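You operate a simulated robot arm through the tools that you are given. There is no shell and no other tool. Be economical: measure what you need, move in short steps, check, and stop when the job is done.

The job below is to be done with a simulated robot arm. You get a single attempt, and the scene is never put back.

## Task
Fetch the wooden-backed felt pad and set it on the shelf of the small pale table. Take the grey number ring marked "7" from the top of the tread-plate step and leave it on the steel scale plate. Take the yellow card and leave it on the top of the grey stand. Put the black-striped clay cube in the yellow tray. Do these in any order. Set down upright: yellow card.

The check looks at the end state, three seconds after you hand in, the way a careful person would. Anything else that was tipped, shoved, dropped, spilled or broken makes it a failure.

## Robot
A 6-joint arm with a two-finger parallel gripper on a trunk, on a base that drives. Base frame: it is fixed to the floor where the robot stands at the start and does not move with it; the origin is under the middle of the robot, x ahead of it, y to its left, z up. Units: mm, degrees, N and s.
Its first joint turns from -166.0 to 166.0 degrees. Places, roughly: black-striped clay cube (6x6x6 cm) [4000, -2800, 900]; grey number ring [2000, -2000, 750]; shelf of the small pale table [4300, -2000, 400]; steel scale plate (20x18 cm) [4120, -2440, 920]; top of the grey stand (148x24 cm) [240, -4820, 800]; wooden-backed felt pad (6x9x5 cm) [500, 0, 900]; yellow card [-500, -2250, 1000]; yellow tray (26x17x8 cm) [4500, -3400, 400]. Payload 4.1 kg.
The TCP is the grasp point between the finger pads, 23 mm short of the fingertips. In the tool frame z runs along the fingers and y along their closing line. The gripper opens to 94 mm. The fingers are 38 mm wide and 10 mm thick; the gripper's body (54 by 96 mm) begins 39 mm behind the TCP.
Orientation is told as [roll, pitch, yaw] about the base's x, y, z axes, in that order, counted from this pose: with the fingers straight down and closing along the base's y, the tool's x points along the base's -x, its y along +y and its z along -z.

## Interface
- The arm moves only by the tool arm_command. Its argument "series" is a list of rows, each a list of 7 numbers: the shift along the base's x, y, z in mm, then the turn, a rotation vector about the base's x, y, z in degrees, then the gripper command, from -1 (shut) to 1 (fully open), values between in proportion. In form: [[tx, ty, tz, ax, ay, az, claw], ...]. A call has 1 to 12 rows; each row is the pose to reach, as a shift and turn from the pose commanded when the call began. A row lasts 0.2 s, in which the tool goes at most 50 mm and 8.6 degrees; a call with a longer step from one row to the next is refused whole, and so is a gripper value outside its range. Where a pose cannot be reached the arm comes as near as it can. A force on the tool above 40 N (or 10 N above the force at the start of the call, whichever is more), or a blocked arm, ends the call early, and 0.2 s more pass. The fingers move at their own pace (about 45 mm/s each) and stop on an object; they squeeze with about 24 N. The grip force told is the motor's: it shows also when the fingers shut on nothing. Time passes only in rows, and 0.2 s behind the last, so rows that repeat a pose let the fingers close. It gives the time, the measured TCP pose, the force on the tool (base axes), the opening and the grip force at its end, in the units of the frame above (readings bear some noise), with the torque about the TCP (base axes, N m) and any sound that the robot's microphone picked up.
- Cameras (640 x 400 px; columns grow to the right, rows downward): "scene" is now at [15.7, 127.5, 1479.9]; the picture's right is [-0.48, -0.88, 0.00], its down [-0.54, 0.30, -0.79] and it looks along [0.69, -0.38, -0.62] (base axes); focal length 273 px, centre (320, 200). "wrist" rides on the gripper at [86, 16, -75] in the tool frame; the picture's right is [-0.18, 0.98, 0.00], its down [-0.58, -0.11, -0.81] and it looks along [-0.79, -0.15, 0.59] (tool axes); focal length 243 px, centre (320, 200). There is no depth. A picture from a camera that has moved, and an enlarged one, comes with that camera's place and axes in the base frame and with its lens. The place of the scene camera against the robot may be out by one fixed shift of up to 12 mm in any direction.
- get_image(camera): a new picture of that camera. The clock stands still meanwhile.
- raise_lower(by): slides the trunk up (or, below 0, down) by that many mm; the arm and the scene camera ride with it, the base frame stays. It gives what a move gives, with no picture.
- drive_base(legs): drives the robot by 1 to 6 legs, each [ahead, turn to the left] in mm and degrees, along the robot's own axes; the way and the turn of a leg run together, so that a leg with both is an arc; at most 1500 mm and 180 degrees a leg. The arm and the cameras ride along, it lands a little off, and it stops where it bumps. It gives what a move gives.
- turn_head(pan, tilt): turns the head with the scene camera to pan (to the left, within 155 degrees either way) and tilt (down, from -29 to 69), counted from straight ahead of the robot. It gives what a move gives.
- zoom(camera, box): a new picture of the part [left, top, right, bottom] of that camera's present view, enlarged. The clock stands still meanwhile.
- close_job(): hands the job in; it is judged then, once.

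Go step by step. Nothing tells you exact positions but the pictures and the camera data: compare them with the known pose of the tool, close in by small moves and look again before you grip or let go. The budget is 165 turns and 108 pictures, counting those below and the enlarged ones. Unless the task says otherwise, let go and move clear before handing in, and close with one line.

The tools are called after ">>>" as name(argument=value, ...) on one line, values as JSON. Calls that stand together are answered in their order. arm_command: Moves the arm, as the interface text tells. Its arguments: {"type":"object","properties":{"series":{"type":"array"}},"required":["series"]} The other tools are called the same way: raise_lower (by) slides the trunk up or down; drive_base (legs) drives the base; turn_head (pan, tilt) turns the head that bears the scene camera; get_image (camera) takes a picture; zoom (camera, box) takes an enlarged picture of a part of a camera's view; close_job () hands the job in.

At the start:

```text
time: 0.0
position: [462.4, -130.8, 1216.3]
tcp_rot: [-0.1, -0.1, 0.0]
contact_force: [-0.8, 0.8, 0.1]
ft_torque: [-0.02, -0.02, 0.0]
finger_gap: 94.1
finger_force: 0.0
trunk travel left (down, up): [-425.0, 165.0]
robot x, y, heading: [-3.1, 4.0, 0.1]
head pan, tilt: [-28.9, 38.1]
```

scene: 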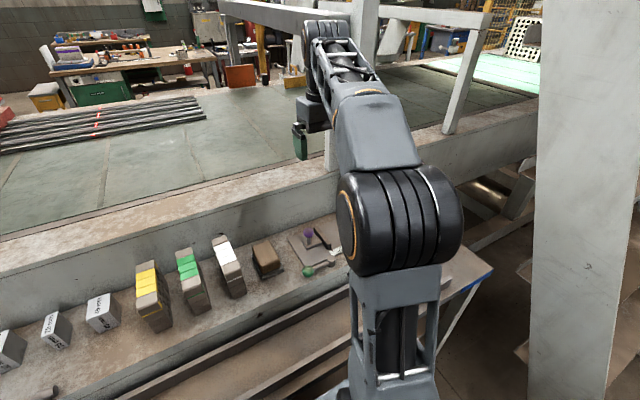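
wrist: 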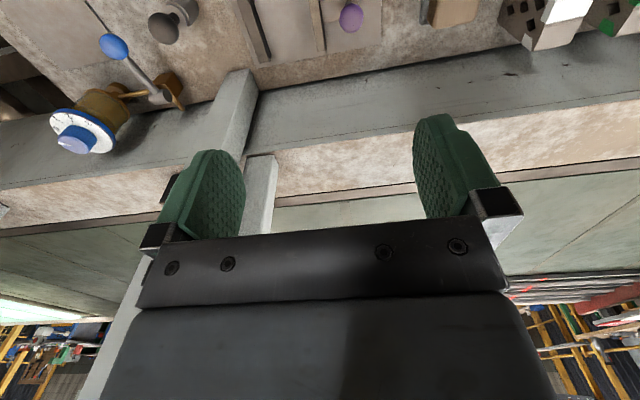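

I see a long bench with a ledge carrying several blocks, and the felt pad should be near [500, 0, 900]. First I'll zoom in on the ledge.

>>> zoom(camera="scene", box=[0, 200, 360, 400])

>>> turn_head(pan=-90, tilt=25)

>>> get_image(camera="scene")

```text
1.78 times, centred on (180, 300) of scene
camera zoom: at [15.7, 127.5, 1479.9], right [-0.48, -0.88, 0.0], down [-0.54, 0.3, -0.79], along [0.69, -0.38, -0.62], focal length 486 px, centre (569, 22)
```

zoom: 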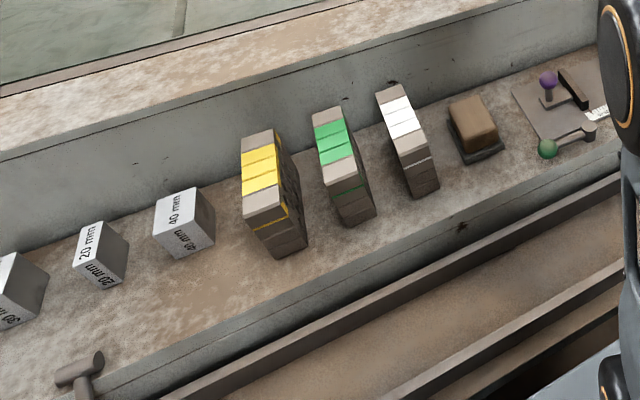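

```text
time: 1.3
position: [461.6, -132.6, 1216.4]
tcp_rot: [0.0, 0.0, -0.1]
contact_force: [-0.5, 0.1, -0.4]
ft_torque: [0.02, -0.01, -0.01]
finger_gap: 94.0
finger_force: 0.0
trunk travel left (down, up): [-425.0, 165.0]
robot x, y, heading: [-1.1, 2.8, 0.1]
head pan, tilt: [-90.0, 25.0]
```

```text
104 pictures are left
camera scene: at [-59.7, 77.1, 1500.4], right [-1.0, 0.0, 0.0], down [0.0, 0.42, -0.91], along [0.0, -0.91, -0.42], focal length 273 px, centre (320, 200)
```

scene: 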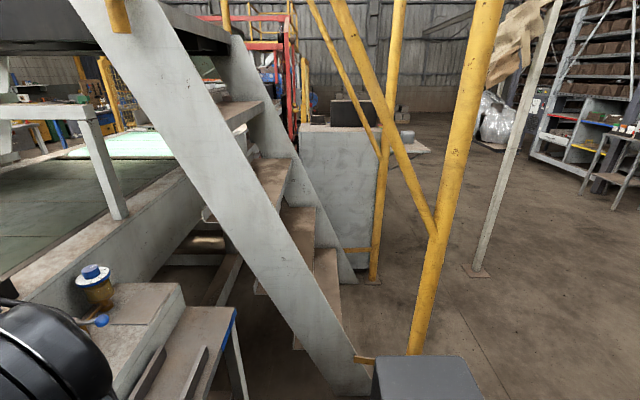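

The brown-topped pad on its dark base sits at about (500, 20, 900). Before driving I need a map of the surroundings, so I'll look other ways.

>>> turn_head(pan=-140, tilt=20)

>>> get_image(camera="scene")

>>> turn_head(pan=-10, tilt=50)

>>> get_image(camera="scene")

```text
time: 2.5
position: [460.5, -131.7, 1215.7]
tcp_rot: [-0.1, 0.1, 0.0]
contact_force: [-0.7, -0.1, 0.4]
ft_torque: [0.0, -0.01, -0.01]
finger_gap: 93.8
finger_force: 0.1
trunk travel left (down, up): [-425.0, 165.0]
robot x, y, heading: [-0.9, 0.5, 0.0]
head pan, tilt: [-140.0, 20.0]
```

```text
103 pictures are left
camera scene: at [-131.1, 109.3, 1508.5], right [-0.64, 0.77, 0.0], down [0.26, 0.22, -0.94], along [-0.72, -0.6, -0.34], focal length 273 px, centre (320, 200)
```

scene: 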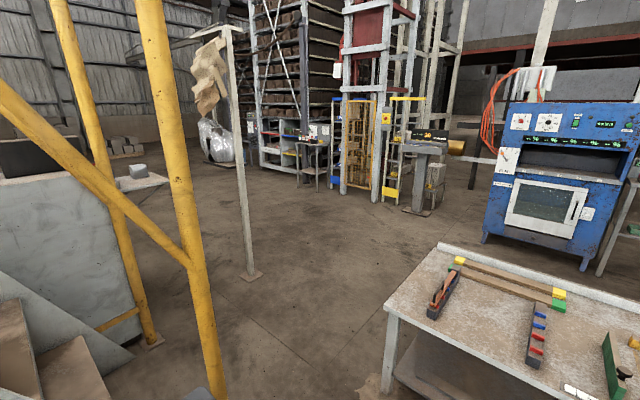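

```text
time: 4.6
position: [461.7, -130.5, 1215.5]
tcp_rot: [0.0, 0.0, 0.0]
contact_force: [-0.1, 0.3, -0.9]
ft_torque: [0.0, -0.05, -0.02]
finger_gap: 94.1
finger_force: 0.0
trunk travel left (down, up): [-425.0, 165.0]
robot x, y, heading: [0.5, 1.6, -0.1]
head pan, tilt: [-10.0, 50.0]
```

```text
102 pictures are left
camera scene: at [16.0, 155.8, 1463.0], right [-0.17, -0.98, 0.0], down [-0.75, 0.13, -0.64], along [0.63, -0.11, -0.77], focal length 273 px, centre (320, 200)
```

scene: 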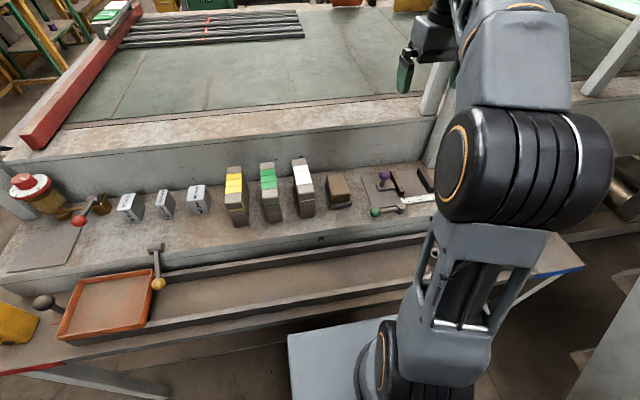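

I'll zoom on the pad to see how it lies before moving above it.

>>> zoom(camera="scene", box=[280, 150, 400, 225])

>>> arm_command(series=[[8, 36, -30, 0, 0, 0, 1], [18, 76, -60, 0, 0, 0, 1], [28, 112, -90, 0, 0, 0, 1], [38, 145, -110, 0, 0, 0, 1]])

>>> get_image(camera="wrist")

```text
5.33 times, centred on (340, 188) of scene
camera zoom: at [16.0, 155.8, 1463.0], right [-0.17, -0.98, 0.0], down [-0.75, 0.13, -0.64], along [0.63, -0.11, -0.77], focal length 1457 px, centre (213, 267)
```

zoom: 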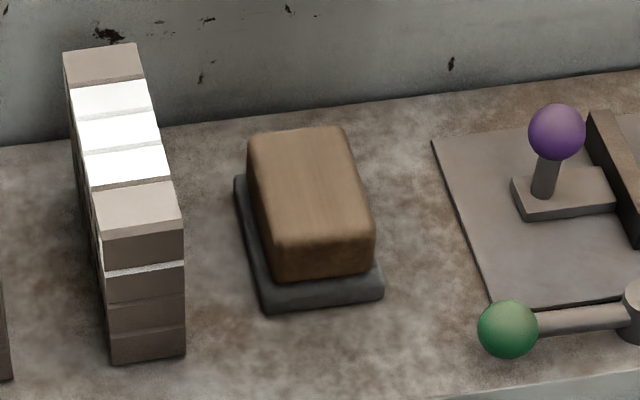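

```text
refused: row 2 steps farther than a row can; nothing moved
```

```text
100 pictures are left
camera wrist: at [375.1, -116.2, 1289.5], right [0.18, 0.98, 0.0], down [0.58, -0.11, 0.81], along [0.79, -0.15, -0.59], focal length 243 px, centre (320, 200)
```

wrist: 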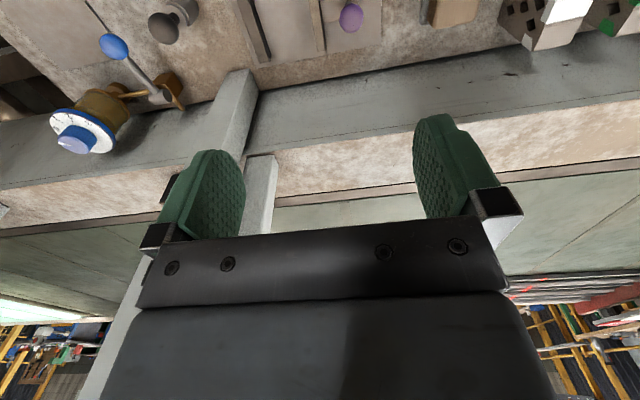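

The pad's long side lies along x, so closing along y suits it. The white stack is close on its left, so I'll use a partial opening; now I move above it.

>>> arm_command(series=[[8, 34, -25, 0, 0, 0, 0.5], [16, 68, -50, 0, 0, 0, 0.5], [24, 102, -75, 0, 0, 0, 0.5], [31, 130, -100, 0, 0, 0, 0.5], [36, 152, -140, 0, 0, 0, 0.5], [36, 152, -140, 0, 0, 0, 0.5]])

>>> get_image(camera="wrist")

>>> get_image(camera="scene")

```text
time: 6.0
position: [497.7, 22.2, 1073.7]
tcp_rot: [0.1, 0.0, 0.0]
contact_force: [0.6, -0.1, 0.5]
ft_torque: [0.01, 0.01, 0.01]
finger_gap: 70.4
finger_force: 0.2
trunk travel left (down, up): [-425.0, 165.0]
robot x, y, heading: [1.4, 1.4, -0.0]
head pan, tilt: [-10.0, 50.0]
```

```text
99 pictures are left
camera wrist: at [410.3, 38.2, 1147.2], right [0.18, 0.98, 0.0], down [0.58, -0.11, 0.81], along [0.79, -0.15, -0.59], focal length 243 px, centre (320, 200)
```

wrist: 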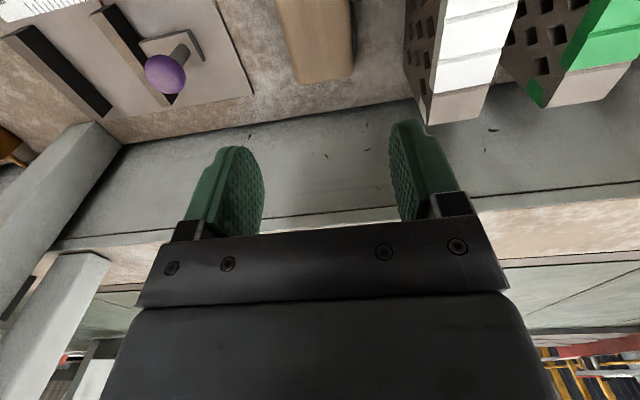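

```text
98 pictures are left
camera scene: at [16.2, 156.0, 1463.0], right [-0.17, -0.98, 0.0], down [-0.75, 0.13, -0.64], along [0.63, -0.11, -0.77], focal length 273 px, centre (320, 200)
```

scene: 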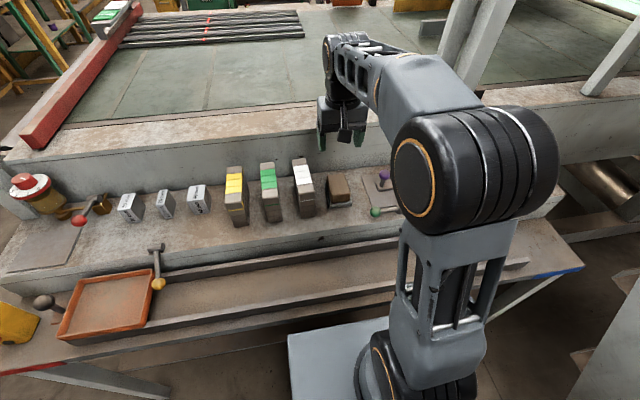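

Triangulating, the pad top is at about z 940, centred near (478, 22). I'll descend partly and look again.

>>> arm_command(series=[[-8, 0, -35, 0, 0, 0, 0.5], [-20, -1, -70, 0, 0, 0, 0.5], [-20, -1, -70, 0, 0, 0, 0.5]])

>>> get_image(camera="wrist")

>>> zoom(camera="scene", box=[260, 100, 420, 200])

```text
time: 6.8
position: [475.0, 22.1, 1006.7]
tcp_rot: [0.0, 0.1, 0.0]
contact_force: [-0.4, -0.2, 0.3]
ft_torque: [-0.02, 0.02, -0.01]
finger_gap: 70.8
finger_force: 0.1
trunk travel left (down, up): [-425.0, 165.0]
robot x, y, heading: [1.4, 2.1, 0.0]
head pan, tilt: [-10.0, 50.0]
```

```text
97 pictures are left
camera wrist: at [388.5, 36.5, 1079.4], right [0.18, 0.98, 0.0], down [0.58, -0.11, 0.81], along [0.79, -0.15, -0.59], focal length 243 px, centre (320, 200)
```

wrist: 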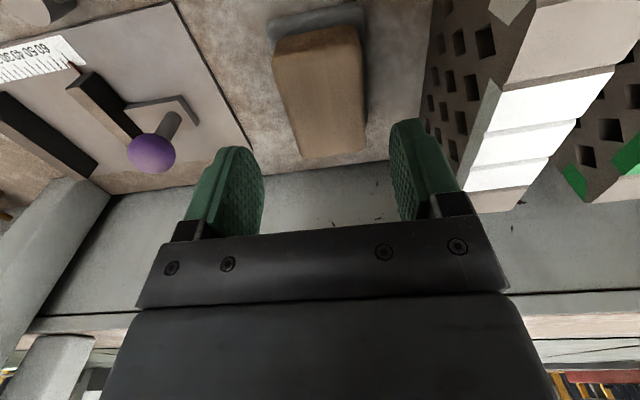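

```text
4.00 times, centred on (340, 150) of scene
camera zoom: at [16.0, 155.9, 1463.0], right [-0.17, -0.98, 0.0], down [-0.75, 0.13, -0.64], along [0.63, -0.11, -0.77], focal length 1093 px, centre (240, 400)
```

zoom: 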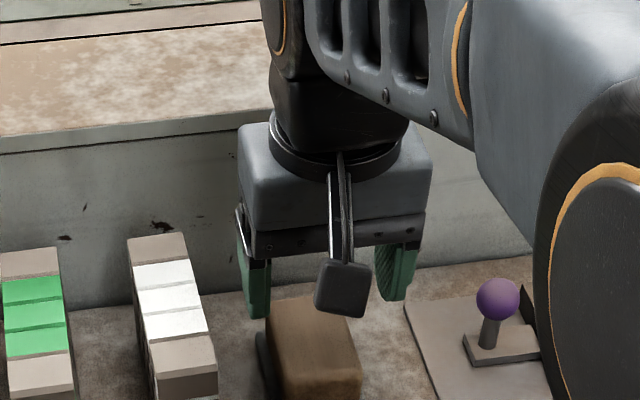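

The pad top is at z≈950 and its centre at (473, 25). I descend to z≈943 and grip the wooden back.

>>> arm_command(series=[[-2, 1, -30, 0, 0, 0, 0.5], [-2, 1, -50, 0, 0, 0, 0.5], [-2, 1, -64, 0, 0, 0, 0.5], [-2, 1, -64, 0, 0, 0, -1], [-2, 1, -64, 0, 0, 0, -1], [-2, 1, -64, 0, 0, 0, -1], [-2, 1, -64, 0, 0, 0, -1]])

>>> get_image(camera="wrist")

```text
time: 8.4
position: [475.5, 22.5, 941.9]
tcp_rot: [0.0, -0.1, -0.1]
contact_force: [0.2, -0.5, 0.3]
ft_torque: [0.01, 0.0, -0.05]
finger_gap: 49.9
finger_force: 24.0
trunk travel left (down, up): [-425.0, 165.0]
robot x, y, heading: [-1.5, 0.3, -0.1]
head pan, tilt: [-10.0, 50.0]
```

```text
95 pictures are left
camera wrist: at [388.0, 37.7, 1015.7], right [0.18, 0.98, 0.0], down [0.58, -0.11, 0.81], along [0.79, -0.15, -0.59], focal length 243 px, centre (320, 200)
```

wrist: 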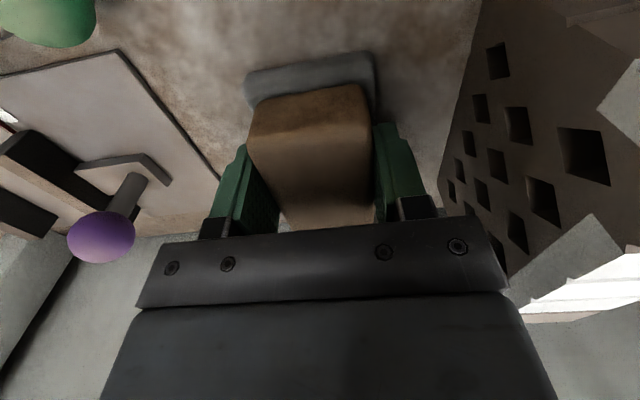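

Gripped at 50 mm. Lift straight up.

>>> arm_command(series=[[0, 0, 20, 0, 0, 0, -1], [0, 0, 60, 0, 0, 0, -1], [0, 0, 105, 0, 0, 0, -1], [0, 0, 150, 0, 0, 0, -1], [0, 0, 190, 0, 0, 0, -1], [0, 0, 190, 0, 0, 0, -1]])

>>> get_image(camera="scene")

```text
time: 9.8
position: [474.8, 22.1, 1133.0]
tcp_rot: [0.0, 0.0, 0.0]
contact_force: [-0.3, 0.7, -1.2]
ft_torque: [-0.01, 0.02, 0.03]
finger_gap: 49.8
finger_force: 24.5
trunk travel left (down, up): [-425.0, 165.0]
robot x, y, heading: [2.6, 0.7, 0.0]
head pan, tilt: [-10.0, 50.0]
```

```text
94 pictures are left
camera scene: at [16.0, 155.9, 1463.0], right [-0.17, -0.98, 0.0], down [-0.75, 0.13, -0.64], along [0.63, -0.11, -0.77], focal length 273 px, centre (320, 200)
```

scene: 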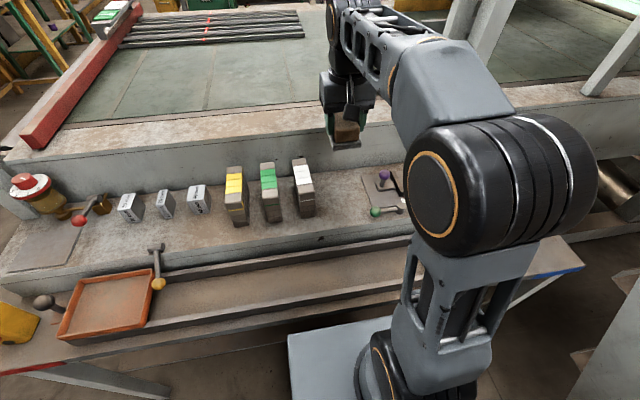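

Pad is held. Now I need the route: looking at right-front and left for passages to the x≈2000–4500 region.

>>> turn_head(pan=-55, tilt=5)

>>> get_image(camera="scene")

>>> turn_head(pan=60, tilt=15)

>>> get_image(camera="scene")

>>> turn_head(pan=150, tilt=30)

>>> get_image(camera="scene")

>>> turn_head(pan=-110, tilt=45)

>>> get_image(camera="scene")

```text
time: 10.9
position: [475.3, 22.0, 1133.6]
tcp_rot: [-0.1, 0.0, 0.0]
contact_force: [0.3, 0.1, -1.0]
ft_torque: [-0.01, 0.03, -0.02]
finger_gap: 49.8
finger_force: 23.9
trunk travel left (down, up): [-425.0, 165.0]
robot x, y, heading: [0.1, -0.2, 0.2]
head pan, tilt: [-55.0, 5.0]
```

```text
93 pictures are left
camera scene: at [-7.0, 94.1, 1532.8], right [-0.82, -0.57, 0.0], down [-0.05, 0.07, -1.0], along [0.57, -0.82, -0.09], focal length 273 px, centre (320, 200)
```

scene: 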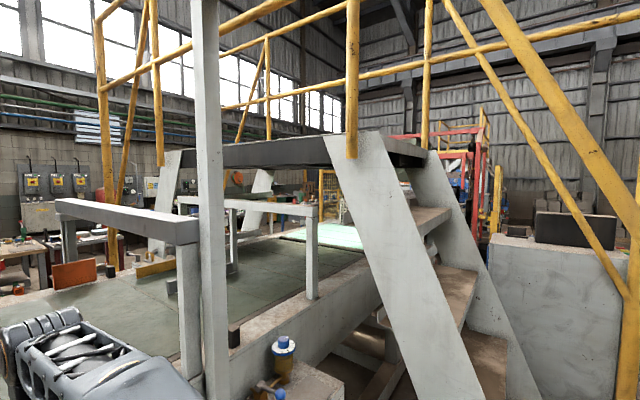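

```text
time: 12.9
position: [473.7, 21.3, 1132.7]
tcp_rot: [0.0, -0.1, 0.0]
contact_force: [-0.2, 0.5, -1.4]
ft_torque: [0.0, 0.01, 0.0]
finger_gap: 49.5
finger_force: 24.5
trunk travel left (down, up): [-425.0, 165.0]
robot x, y, heading: [1.7, -1.3, 0.0]
head pan, tilt: [60.0, 15.0]
```

```text
92 pictures are left
camera scene: at [-13.0, 250.2, 1516.7], right [0.87, -0.5, 0.0], down [-0.13, -0.22, -0.97], along [0.48, 0.84, -0.26], focal length 273 px, centre (320, 200)
```

scene: 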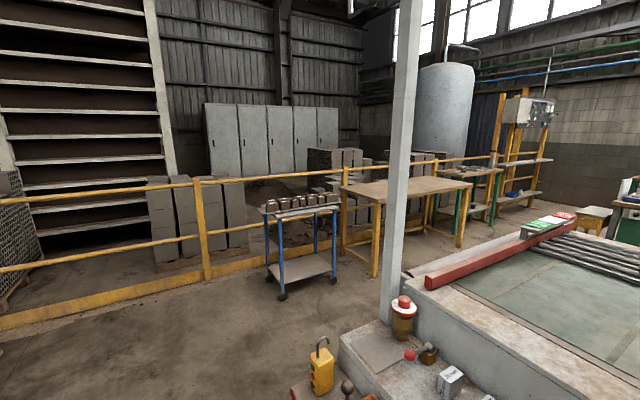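

```text
time: 14.5
position: [474.6, 21.6, 1132.9]
tcp_rot: [0.0, 0.0, 0.1]
contact_force: [-0.1, -0.8, -1.1]
ft_torque: [0.02, 0.0, 0.03]
finger_gap: 49.6
finger_force: 23.9
trunk travel left (down, up): [-425.0, 165.0]
robot x, y, heading: [-1.7, 1.9, -0.0]
head pan, tilt: [150.0, 30.0]
```

```text
91 pictures are left
camera scene: at [-138.0, 214.6, 1492.5], right [0.5, 0.87, 0.0], down [0.43, -0.25, -0.87], along [-0.75, 0.43, -0.5], focal length 273 px, centre (320, 200)
```

scene: 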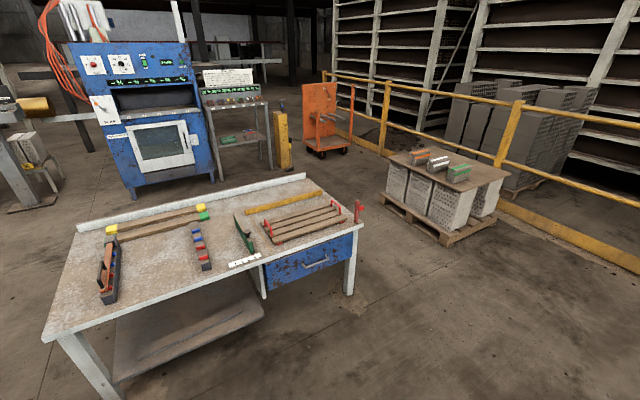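

```text
time: 18.1
position: [475.2, 22.8, 1133.0]
tcp_rot: [0.0, -0.1, 0.0]
contact_force: [0.3, 0.2, -1.0]
ft_torque: [0.03, -0.02, -0.03]
finger_gap: 49.7
finger_force: 23.5
trunk travel left (down, up): [-425.0, 165.0]
robot x, y, heading: [2.7, -1.4, 0.2]
head pan, tilt: [-110.0, 45.0]
```

```text
90 pictures are left
camera scene: at [-87.5, 92.9, 1469.9], right [-0.94, 0.34, 0.0], down [0.24, 0.66, -0.71], along [-0.24, -0.66, -0.71], focal length 273 px, centre (320, 200)
```

scene: 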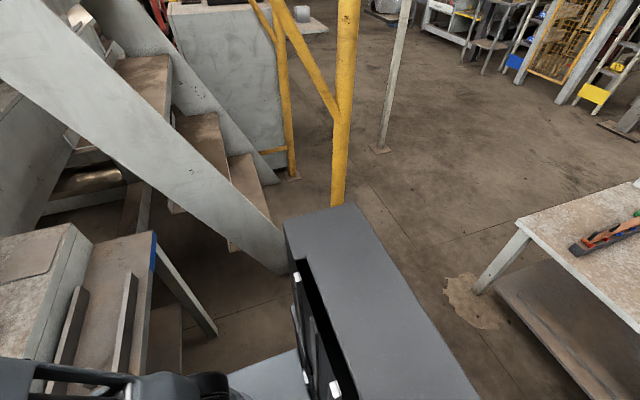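

The conveyor ends at about y≈850, and there is an open passage on the left round to its far side. I'll tuck the arm, back off, turn left and go that way.

>>> arm_command(series=[[-45, 0, 15, 0, 0, 0, -1], [-90, 0, 30, 0, 0, 0, -1], [-135, 0, 45, 0, 0, 0, -1], [-180, 0, 60, 0, 0, 0, -1], [-200, 0, 70, 0, 0, 0, -1], [-200, 0, 70, 0, 0, 0, -1]])

>>> drive_base(legs=[[-350, 0], [0, 90]])

>>> turn_head(pan=-40, tilt=25)

>>> get_image(camera="scene")

```text
time: 19.5
position: [274.6, 21.1, 1199.7]
tcp_rot: [-0.1, 0.0, 0.0]
contact_force: [0.1, -0.2, -0.5]
ft_torque: [-0.03, 0.02, 0.0]
finger_gap: 49.6
finger_force: 24.2
trunk travel left (down, up): [-425.0, 165.0]
robot x, y, heading: [0.3, -1.3, -0.4]
head pan, tilt: [-110.0, 45.0]
```

```text
time: 25.6
position: [-369.6, 275.8, 1200.4]
tcp_rot: [0.0, -0.1, 89.4]
contact_force: [0.8, 1.3, -2.2]
ft_torque: [-0.04, 0.01, 0.0]
finger_gap: 49.9
finger_force: 24.2
trunk travel left (down, up): [-425.0, 165.0]
robot x, y, heading: [-351.8, 2.4, 89.5]
head pan, tilt: [-110.0, 45.0]
```

```text
time: 27.0
position: [-370.4, 275.6, 1201.7]
tcp_rot: [0.0, 0.0, 89.4]
contact_force: [0.4, -0.2, -1.3]
ft_torque: [-0.01, 0.03, -0.02]
finger_gap: 49.6
finger_force: 23.6
trunk travel left (down, up): [-425.0, 165.0]
robot x, y, heading: [-349.7, 0.6, 89.4]
head pan, tilt: [-40.0, 25.0]
```

```text
89 pictures are left
camera scene: at [-457.2, 14.6, 1500.4], right [0.76, -0.65, 0.0], down [-0.28, -0.32, -0.91], along [0.59, 0.69, -0.42], focal length 273 px, centre (320, 200)
```

scene: 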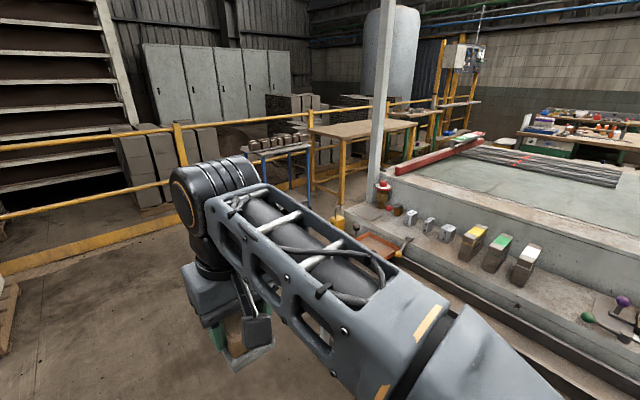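

The path left along the bench is clear. I drive to y≈1480, turn right and look along the passage.

>>> drive_base(legs=[[1480, 0], [0, -89]])

>>> turn_head(pan=-10, tilt=15)

>>> get_image(camera="scene")

```text
time: 38.1
position: [-69.5, 1503.6, 1199.5]
tcp_rot: [0.0, 0.0, 1.5]
contact_force: [0.4, 0.3, -1.2]
ft_torque: [0.0, -0.02, 0.0]
finger_gap: 49.7
finger_force: 23.9
trunk travel left (down, up): [-425.0, 165.0]
robot x, y, heading: [-347.8, 1473.7, 1.6]
head pan, tilt: [-40.0, 25.0]
```

```text
time: 39.1
position: [-69.7, 1504.3, 1200.4]
tcp_rot: [0.0, 0.0, 1.4]
contact_force: [1.0, -0.4, -1.0]
ft_torque: [-0.02, -0.01, 0.01]
finger_gap: 49.9
finger_force: 24.2
trunk travel left (down, up): [-425.0, 165.0]
robot x, y, heading: [-341.3, 1472.1, 1.6]
head pan, tilt: [-10.0, 15.0]
```

```text
88 pictures are left
camera scene: at [-316.3, 1629.1, 1516.7], right [-0.15, -0.99, 0.0], down [-0.26, 0.04, -0.97], along [0.96, -0.14, -0.26], focal length 273 px, centre (320, 200)
```

scene: 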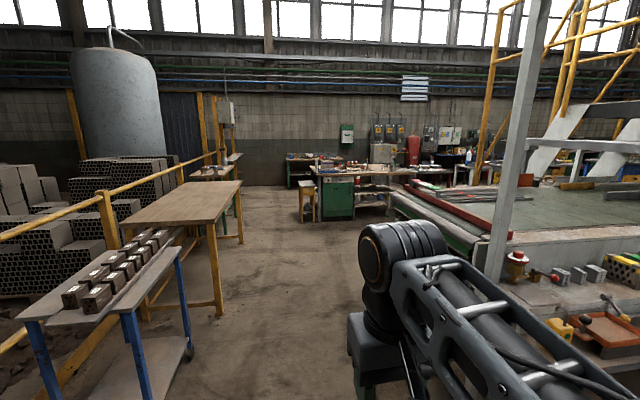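

Passage is clear ahead along y≈1470. I drive ahead 2 m and look again to the right.

>>> drive_base(legs=[[1100, -3], [1100, -3]])

>>> turn_head(pan=-45, tilt=15)

>>> get_image(camera="scene")

```text
time: 50.0
position: [2138.9, 1371.1, 1200.3]
tcp_rot: [0.0, 0.0, -5.8]
contact_force: [-0.6, 0.9, -0.3]
ft_torque: [0.0, 0.03, -0.02]
finger_gap: 49.7
finger_force: 24.3
trunk travel left (down, up): [-425.0, 165.0]
robot x, y, heading: [1861.7, 1377.0, -5.9]
head pan, tilt: [-10.0, 15.0]
```

```text
time: 51.0
position: [2138.3, 1370.3, 1201.3]
tcp_rot: [0.0, 0.0, -5.7]
contact_force: [0.0, -0.2, -1.2]
ft_torque: [0.0, -0.02, -0.01]
finger_gap: 49.7
finger_force: 24.1
trunk travel left (down, up): [-425.0, 165.0]
robot x, y, heading: [1860.6, 1375.9, -5.9]
head pan, tilt: [-45.0, 15.0]
```

```text
87 pictures are left
camera scene: at [1879.2, 1478.5, 1516.7], right [-0.77, -0.63, 0.0], down [-0.16, 0.2, -0.97], along [0.61, -0.75, -0.26], focal length 273 px, centre (320, 200)
```

scene: 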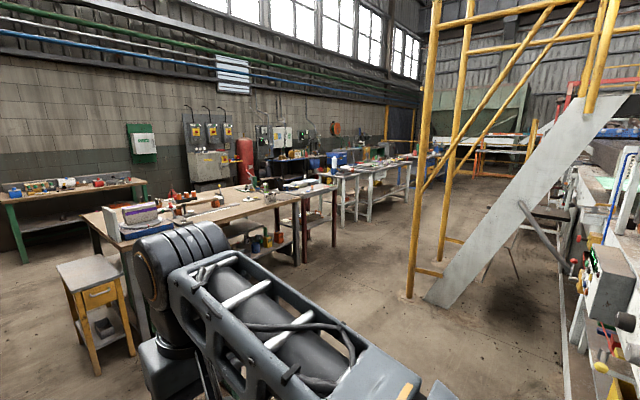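

The far side has a corridor between the stair foot (x≈2650) and a row of benches (front x≈3830). I arc into it at x≈3260 facing -y.

>>> drive_base(legs=[[200, 0], [990, -42], [990, -42]])

>>> turn_head(pan=5, tilt=15)

>>> get_image(camera="scene")

```text
time: 62.0
position: [3303.7, -247.0, 1200.0]
tcp_rot: [0.0, 0.0, -89.2]
contact_force: [1.0, 0.5, -1.7]
ft_torque: [0.02, 0.03, -0.02]
finger_gap: 49.9
finger_force: 24.0
trunk travel left (down, up): [-425.0, 165.0]
robot x, y, heading: [3277.1, 28.3, -88.9]
head pan, tilt: [-45.0, 15.0]
cut short: leg 2, 3
```

```text
time: 63.2
position: [3305.1, -248.6, 1199.8]
tcp_rot: [0.0, -0.1, -89.2]
contact_force: [0.0, -0.5, -0.3]
ft_torque: [-0.01, 0.0, 0.04]
finger_gap: 49.6
finger_force: 24.5
trunk travel left (down, up): [-425.0, 165.0]
robot x, y, heading: [3278.8, 28.6, -89.0]
head pan, tilt: [5.0, 15.0]
```

```text
86 pictures are left
camera scene: at [3453.7, 0.4, 1516.7], right [-0.99, -0.1, 0.0], down [-0.03, 0.26, -0.97], along [0.1, -0.96, -0.26], focal length 273 px, centre (320, 200)
```

scene: 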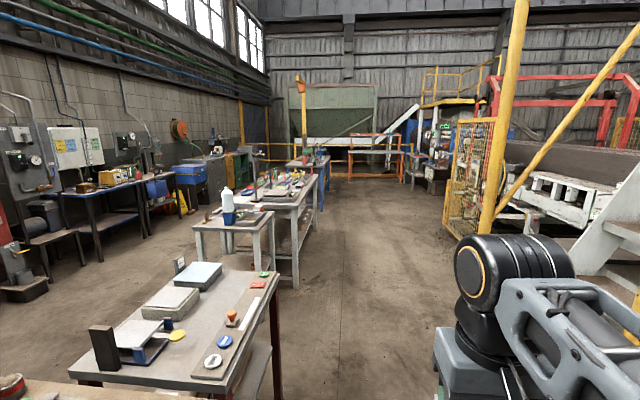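

The small pale table with the blue cup is at about (4150, -1650…-2050), with its shelf below. I drive closer and look at it.

>>> drive_base(legs=[[1500, 0]])

>>> turn_head(pan=50, tilt=35)

>>> get_image(camera="scene")

```text
time: 70.6
position: [3339.8, -1726.3, 1200.1]
tcp_rot: [0.0, 0.0, -88.8]
contact_force: [0.1, -0.3, -1.4]
ft_torque: [0.02, 0.04, 0.07]
finger_gap: 49.7
finger_force: 24.4
trunk travel left (down, up): [-425.0, 165.0]
robot x, y, heading: [3310.1, -1452.2, -88.5]
head pan, tilt: [5.0, 15.0]
```

```text
time: 71.7
position: [3338.2, -1726.3, 1200.0]
tcp_rot: [0.0, 0.0, -88.7]
contact_force: [0.6, 0.5, -1.2]
ft_torque: [0.0, 0.01, 0.01]
finger_gap: 49.6
finger_force: 24.0
trunk travel left (down, up): [-425.0, 165.0]
robot x, y, heading: [3310.3, -1449.9, -88.7]
head pan, tilt: [50.0, 35.0]
```

```text
85 pictures are left
camera scene: at [3544.2, -1439.6, 1484.7], right [-0.62, -0.78, 0.0], down [-0.45, 0.36, -0.82], along [0.64, -0.51, -0.57], focal length 273 px, centre (320, 200)
```

scene: 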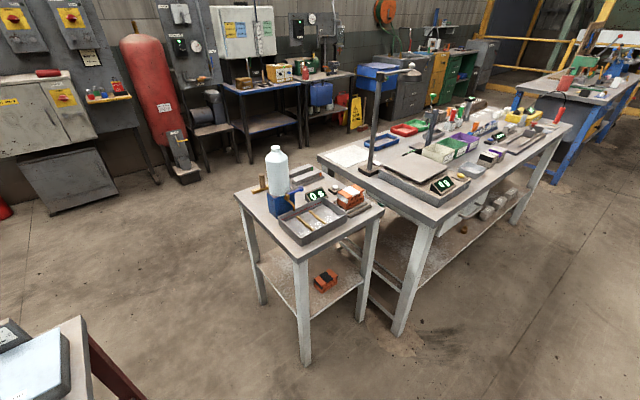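

The small table spans about x 4105–4560, y -1800…-2185 with top z≈757, so a top-down placement under it is cramped. I'll look at the shelf closely and at the table to the north as a regrasp surface.

>>> zoom(camera="scene", box=[220, 140, 460, 290])

>>> zoom(camera="scene", box=[220, 230, 420, 370])

>>> turn_head(pan=120, tilt=35)

>>> get_image(camera="scene")

```text
2.67 times, centred on (340, 215) of scene
camera zoom: at [3544.2, -1439.6, 1484.7], right [-0.62, -0.78, 0.0], down [-0.45, 0.36, -0.82], along [0.64, -0.51, -0.57], focal length 729 px, centre (267, 160)
```

zoom: 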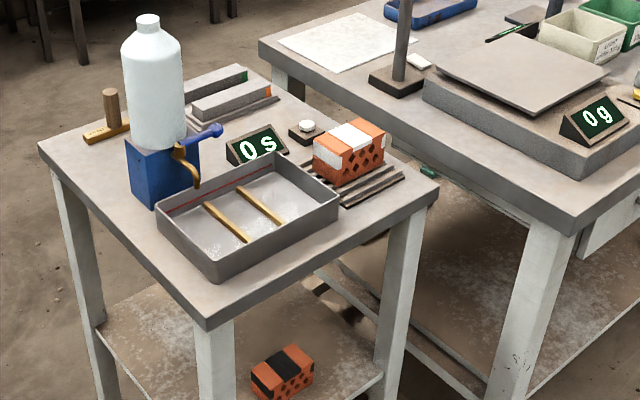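

```text
2.86 times, centred on (320, 300) of scene
camera zoom: at [3544.2, -1439.6, 1484.7], right [-0.62, -0.78, 0.0], down [-0.45, 0.36, -0.82], along [0.64, -0.51, -0.57], focal length 781 px, centre (320, -86)
```

zoom: 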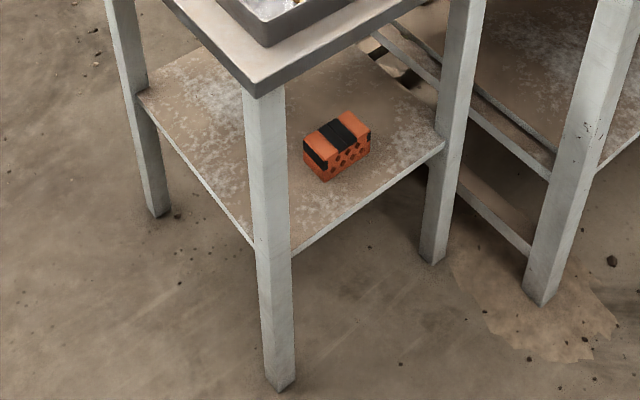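

```text
time: 73.1
position: [3338.5, -1727.0, 1200.7]
tcp_rot: [0.1, -0.1, -88.8]
contact_force: [0.2, 0.5, -1.0]
ft_torque: [0.02, 0.02, 0.01]
finger_gap: 49.8
finger_force: 23.7
trunk travel left (down, up): [-425.0, 165.0]
robot x, y, heading: [3309.9, -1456.7, -88.6]
head pan, tilt: [120.0, 35.0]
```

```text
82 pictures are left
camera scene: at [3550.5, -1338.7, 1484.7], right [0.52, -0.85, 0.0], down [-0.49, -0.3, -0.82], along [0.7, 0.43, -0.57], focal length 273 px, centre (320, 200)
```

scene: 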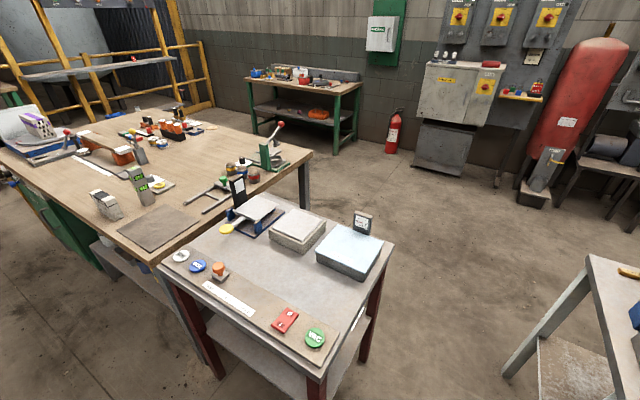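

The steel scale plate (top z≈920, axis-aligned at x 4024–4213, y ≈ -2335…-2560) is clear and raised, which makes it a good spot to regrasp the pad with a tilted tool for the shelf. I drive in front of it.

>>> drive_base(legs=[[985, 0], [0, 88.6], [290, 0]])

>>> turn_head(pan=15, tilt=45)

>>> get_image(camera="scene")

>>> get_image(camera="wrist")

```text
time: 83.6
position: [3909.9, -2423.8, 1200.6]
tcp_rot: [0.1, 0.1, 0.3]
contact_force: [0.3, -0.5, -1.3]
ft_torque: [-0.04, -0.01, -0.01]
finger_gap: 49.8
finger_force: 23.7
trunk travel left (down, up): [-425.0, 165.0]
robot x, y, heading: [3632.5, -2446.1, 0.3]
head pan, tilt: [120.0, 35.0]
```

```text
time: 85.4
position: [3908.7, -2424.2, 1199.8]
tcp_rot: [0.0, 0.0, 0.3]
contact_force: [-0.1, 0.9, -1.1]
ft_torque: [0.03, -0.01, -0.02]
finger_gap: 49.8
finger_force: 24.0
trunk travel left (down, up): [-425.0, 165.0]
robot x, y, heading: [3633.5, -2448.1, 0.5]
head pan, tilt: [15.0, 45.0]
```

```text
81 pictures are left
camera scene: at [3651.2, -2255.9, 1469.9], right [0.27, -0.96, 0.0], down [-0.68, -0.19, -0.71], along [0.68, 0.19, -0.71], focal length 273 px, centre (320, 200)
```

scene: 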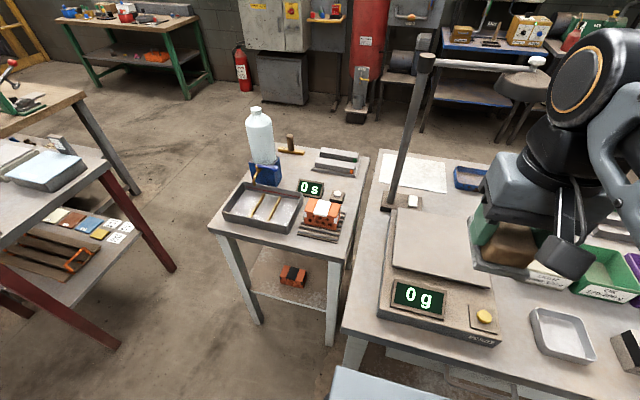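

```text
80 pictures are left
camera wrist: at [3822.4, -2408.8, 1274.0], right [0.18, 0.98, 0.0], down [0.58, -0.11, 0.81], along [0.79, -0.15, -0.59], focal length 243 px, centre (320, 200)
```

wrist: 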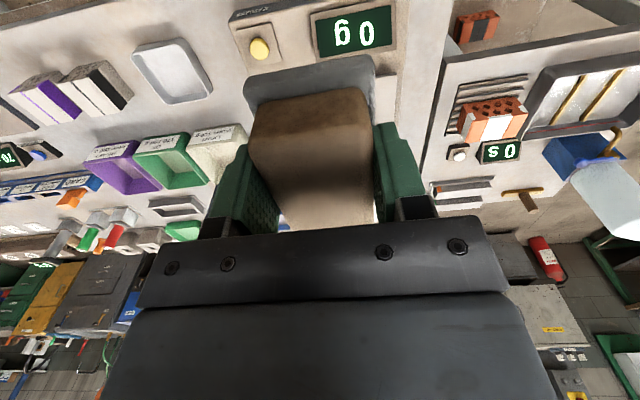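

The plate is right ahead, centre about (4112, -2432). I move the pad over it and down to z≈1000.

>>> arm_command(series=[[45, 0, 0, 0, 0, 0, -1], [90, -2, 0, 0, 0, 0, -1], [135, -4, -15, 0, 0, 0, -1], [175, -6, -40, 0, 0, 0, -1], [203, -8, -75, 0, 0, 0, -1], [203, -8, -120, 0, 0, 0, -1], [203, -8, -165, 0, 0, 0, -1], [203, -8, -195, 0, 0, 0, -1], [203, -8, -195, 0, 0, 0, -1]])

>>> zoom(camera="scene", box=[340, 130, 580, 350])

>>> get_image(camera="wrist")

```text
time: 87.4
position: [4110.9, -2431.0, 1005.3]
tcp_rot: [-0.1, 0.0, 0.2]
contact_force: [0.6, -0.1, -1.3]
ft_torque: [0.01, 0.04, 0.0]
finger_gap: 49.5
finger_force: 23.6
trunk travel left (down, up): [-425.0, 165.0]
robot x, y, heading: [3632.3, -2449.2, 0.4]
head pan, tilt: [15.0, 45.0]
```

```text
1.82 times, centred on (460, 240) of scene
camera zoom: at [3651.4, -2256.0, 1469.9], right [0.27, -0.96, 0.0], down [-0.68, -0.19, -0.71], along [0.68, 0.19, -0.71], focal length 497 px, centre (66, 127)
```

zoom: 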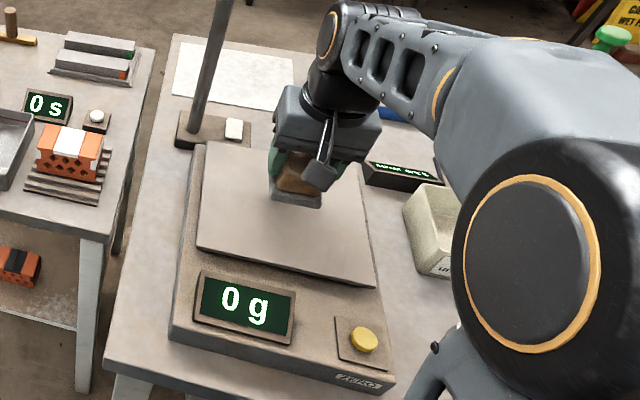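

```text
78 pictures are left
camera wrist: at [4023.5, -2416.8, 1078.2], right [0.18, 0.98, 0.0], down [0.58, -0.11, 0.81], along [0.79, -0.15, -0.59], focal length 243 px, centre (320, 200)
```

wrist: 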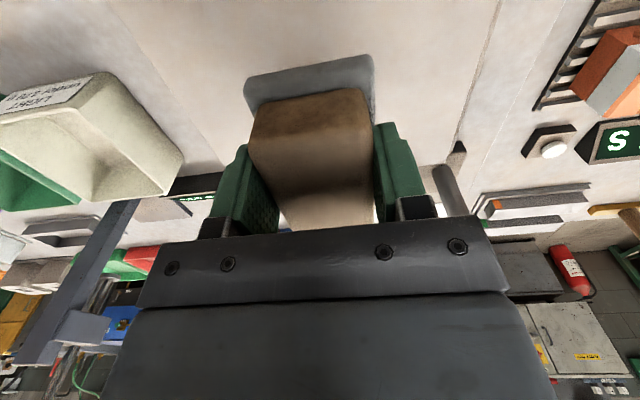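

Pad is over the plate with clearance from the lamp. Descend in small steps, watching the force.

>>> arm_command(series=[[0, 0, -20, 0, 0, 0, -1], [0, 0, -35, 0, 0, 0, -1], [0, 0, -39, 0, 0, 0, -1], [0, 0, -39, 0, 0, 0, -1]])

>>> zoom(camera="scene", box=[400, 170, 500, 260])

```text
time: 88.4
position: [4110.2, -2432.1, 966.5]
tcp_rot: [-0.1, 0.0, 0.3]
contact_force: [-0.4, 0.5, -1.4]
ft_torque: [0.0, 0.01, 0.02]
finger_gap: 49.7
finger_force: 24.1
trunk travel left (down, up): [-425.0, 165.0]
robot x, y, heading: [3634.4, -2446.4, 0.4]
head pan, tilt: [15.0, 45.0]
```

```text
4.44 times, centred on (450, 215) of scene
camera zoom: at [3651.3, -2256.0, 1469.9], right [0.27, -0.96, 0.0], down [-0.68, -0.19, -0.71], along [0.68, 0.19, -0.71], focal length 1214 px, centre (-258, 133)
```

zoom: 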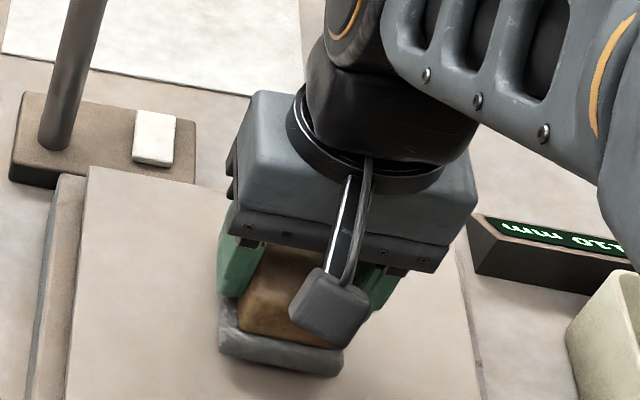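

No contact yet, but a shadow shows it is close. Continue in small steps.

>>> arm_command(series=[[0, 0, -2, 0, 0, 0, -1], [0, 0, -4, 0, 0, 0, -1], [0, 0, -6, 0, 0, 0, -1], [0, 0, -8, 0, 0, 0, -1]])

>>> zoom(camera="scene", box=[360, 190, 480, 300])

```text
time: 89.4
position: [4111.0, -2431.8, 958.5]
tcp_rot: [0.0, 0.0, 0.3]
contact_force: [-0.2, -0.2, -1.2]
ft_torque: [0.0, 0.04, -0.02]
finger_gap: 49.8
finger_force: 23.4
trunk travel left (down, up): [-425.0, 165.0]
robot x, y, heading: [3631.0, -2443.5, 0.5]
head pan, tilt: [15.0, 45.0]
```

```text
3.64 times, centred on (420, 245) of scene
camera zoom: at [3651.3, -2256.0, 1469.9], right [0.27, -0.96, 0.0], down [-0.68, -0.19, -0.71], along [0.68, 0.19, -0.71], focal length 994 px, centre (-44, 36)
```

zoom: 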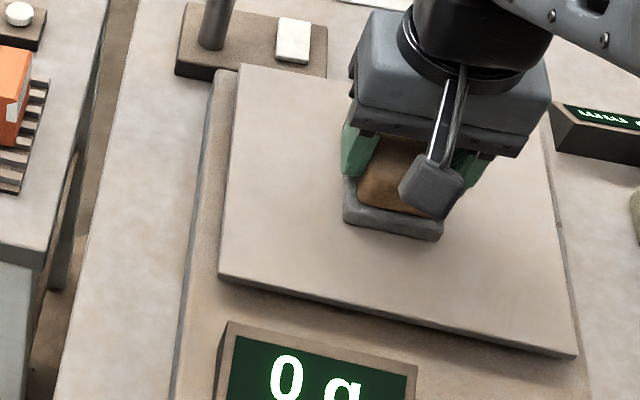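

Still 0 g. Continue down.

>>> arm_command(series=[[0, 0, -3, 0, 0, 0, -1], [0, 0, -6, 0, 0, 0, -1], [0, 0, -9, 0, 0, 0, -1], [0, 0, -12, 0, 0, 0, -1]])

>>> zoom(camera="scene", box=[360, 190, 480, 300])

```text
time: 90.4
position: [4111.9, -2430.9, 951.5]
tcp_rot: [0.0, -0.7, 0.3]
contact_force: [-3.6, 0.1, 16.2]
ft_torque: [0.02, 0.75, 0.03]
finger_gap: 49.8
finger_force: 23.8
trunk travel left (down, up): [-425.0, 165.0]
robot x, y, heading: [3632.9, -2448.4, 0.3]
head pan, tilt: [15.0, 45.0]
stopped in row 4: the force on the tool passed its limit (the readings are from after the stop); the commanded pose is now the measured one
```

```text
3.64 times, centred on (420, 245) of scene
camera zoom: at [3649.3, -2256.0, 1469.7], right [0.27, -0.96, 0.0], down [-0.68, -0.19, -0.71], along [0.68, 0.19, -0.71], focal length 994 px, centre (-44, 36)
```

zoom: 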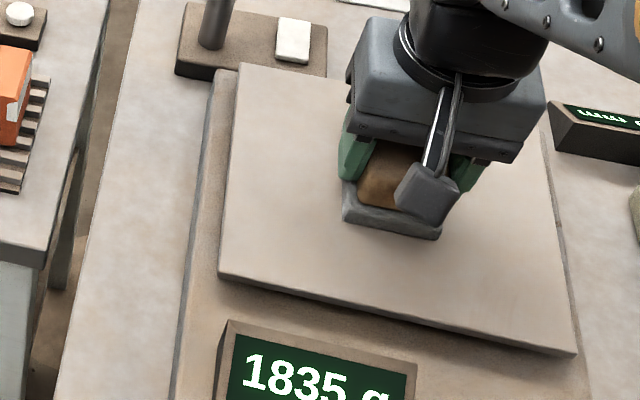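

Pad rests on the plate with TCP at z 952. I release, rise 60 mm, and tilt the tool 35° so the fingers point forward-down.

>>> arm_command(series=[[0, 0, 0, 0, 0, 0, 0.5], [0, 0, 0, 0, 0, 0, 0.5], [0, 0, 25, 0, 0, 0, 0.5], [0, 0, 60, 0, 0, 0, 0.5], [0, 0, 70, 0, -8.5, 0, 0.5], [0, 0, 70, 0, -17, 0, 0.5], [0, 0, 70, 0, -25.5, 0, 0.5], [0, 0, 70, 0, -34, 0, 0.5], [0, 0, 70, 0, -34, 0, 0.5]])

>>> get_image(camera="wrist")

>>> zoom(camera="scene", box=[340, 130, 580, 350])

```text
time: 92.4
position: [4112.3, -2430.8, 1019.7]
tcp_rot: [-0.2, -34.5, 0.4]
contact_force: [0.3, -0.4, 0.6]
ft_torque: [-0.02, -0.03, -0.01]
finger_gap: 70.6
finger_force: 0.1
trunk travel left (down, up): [-425.0, 165.0]
robot x, y, heading: [3633.9, -2449.1, 0.2]
head pan, tilt: [15.0, 45.0]
```

```text
74 pictures are left
camera wrist: at [3999.0, -2417.0, 1031.9], right [0.15, 0.98, 0.1], down [0.02, -0.11, 0.99], along [0.99, -0.14, -0.04], focal length 243 px, centre (320, 200)
```

wrist: 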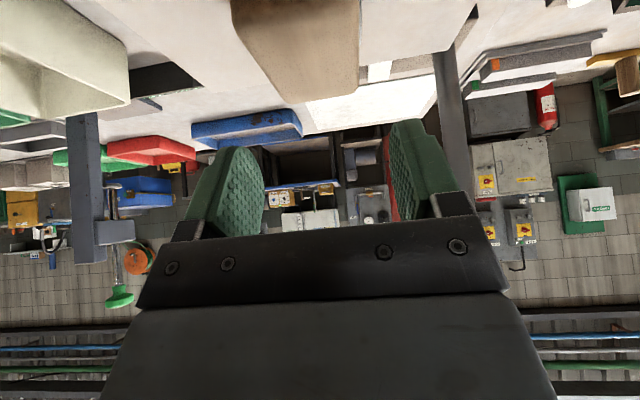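

```text
1.82 times, centred on (460, 240) of scene
camera zoom: at [3651.0, -2256.0, 1469.9], right [0.27, -0.96, 0.0], down [-0.68, -0.19, -0.71], along [0.68, 0.19, -0.71], focal length 497 px, centre (66, 127)
```

zoom: 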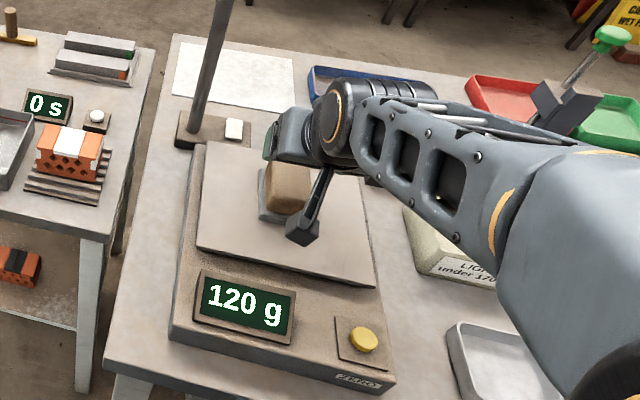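

Pad stands undisturbed (120 g). Descend with the tilted tool to z≈953 and re-grip.

>>> arm_command(series=[[0, 0, -30, 0, 0, 0, 0.5], [0, 0, -55, 0, 0, 0, 0.5], [0, 0, -66, 0, 0, 0, 0.5], [0, 0, -66, 0, 0, 0, 0.5]])

>>> get_image(camera="wrist")

>>> zoom(camera="scene", box=[400, 170, 500, 270])

```text
time: 93.4
position: [4112.0, -2433.0, 952.8]
tcp_rot: [-0.2, -34.5, 0.3]
contact_force: [-0.9, 0.6, 0.0]
ft_torque: [-0.03, 0.01, -0.01]
finger_gap: 70.4
finger_force: 0.1
trunk travel left (down, up): [-425.0, 165.0]
robot x, y, heading: [3633.1, -2448.2, 0.5]
head pan, tilt: [15.0, 45.0]
```

```text
72 pictures are left
camera wrist: at [3999.1, -2417.1, 964.9], right [0.15, 0.98, 0.1], down [0.02, -0.11, 0.99], along [0.99, -0.14, -0.04], focal length 243 px, centre (320, 200)
```

wrist: 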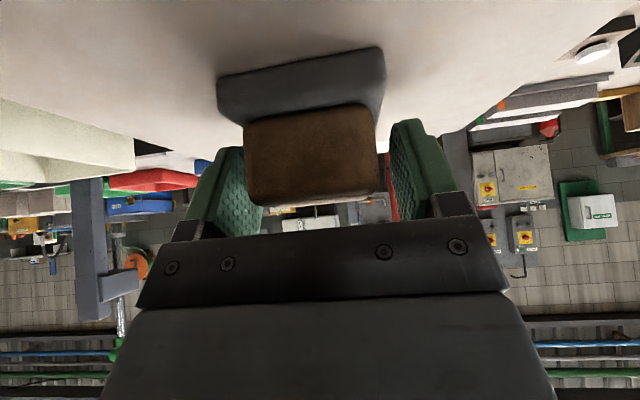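

```text
4.00 times, centred on (450, 220) of scene
camera zoom: at [3651.2, -2256.0, 1469.9], right [0.27, -0.96, 0.0], down [-0.68, -0.19, -0.71], along [0.68, 0.19, -0.71], focal length 1093 px, centre (-200, 120)
```

zoom: 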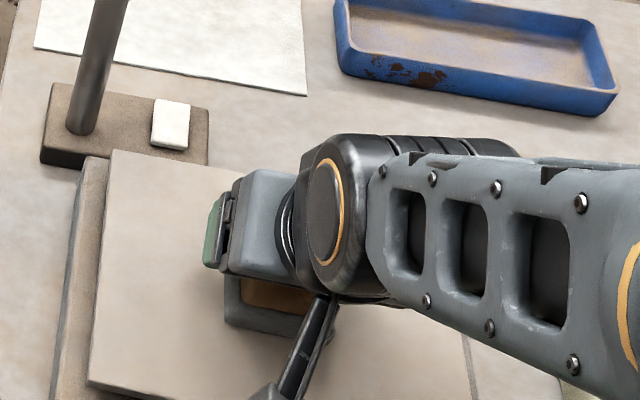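

Well aligned between the fingers. Grip and lift.

>>> arm_command(series=[[0, 0, 0, 0, 0, 0, -1], [0, 0, 0, 0, 0, 0, -1], [0, 0, 0, 0, 0, 0, -1], [0, 0, 0, 0, 0, 0, -1], [0, 0, 30, 0, 0, 0, -1], [0, 0, 70, 0, 0, 0, -1], [0, 0, 110, 0, 0, 0, -1], [0, 0, 110, 0, 0, 0, -1]])

>>> get_image(camera="wrist")

```text
time: 95.2
position: [4114.8, -2431.4, 1064.9]
tcp_rot: [-0.1, -34.3, 0.3]
contact_force: [0.3, -0.4, -1.4]
ft_torque: [-0.02, 0.0, 0.02]
finger_gap: 59.2
finger_force: 24.0
trunk travel left (down, up): [-425.0, 165.0]
robot x, y, heading: [3634.3, -2445.9, 0.6]
head pan, tilt: [15.0, 45.0]
```

```text
70 pictures are left
camera wrist: at [4000.7, -2416.3, 1076.1], right [0.15, 0.98, 0.1], down [0.02, -0.11, 0.99], along [0.99, -0.14, -0.04], focal length 243 px, centre (320, 200)
```

wrist: 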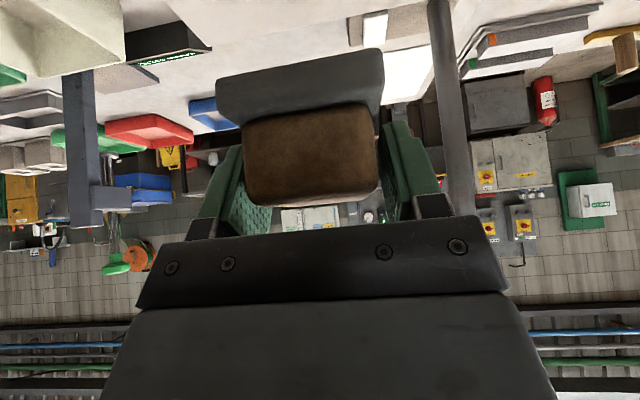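

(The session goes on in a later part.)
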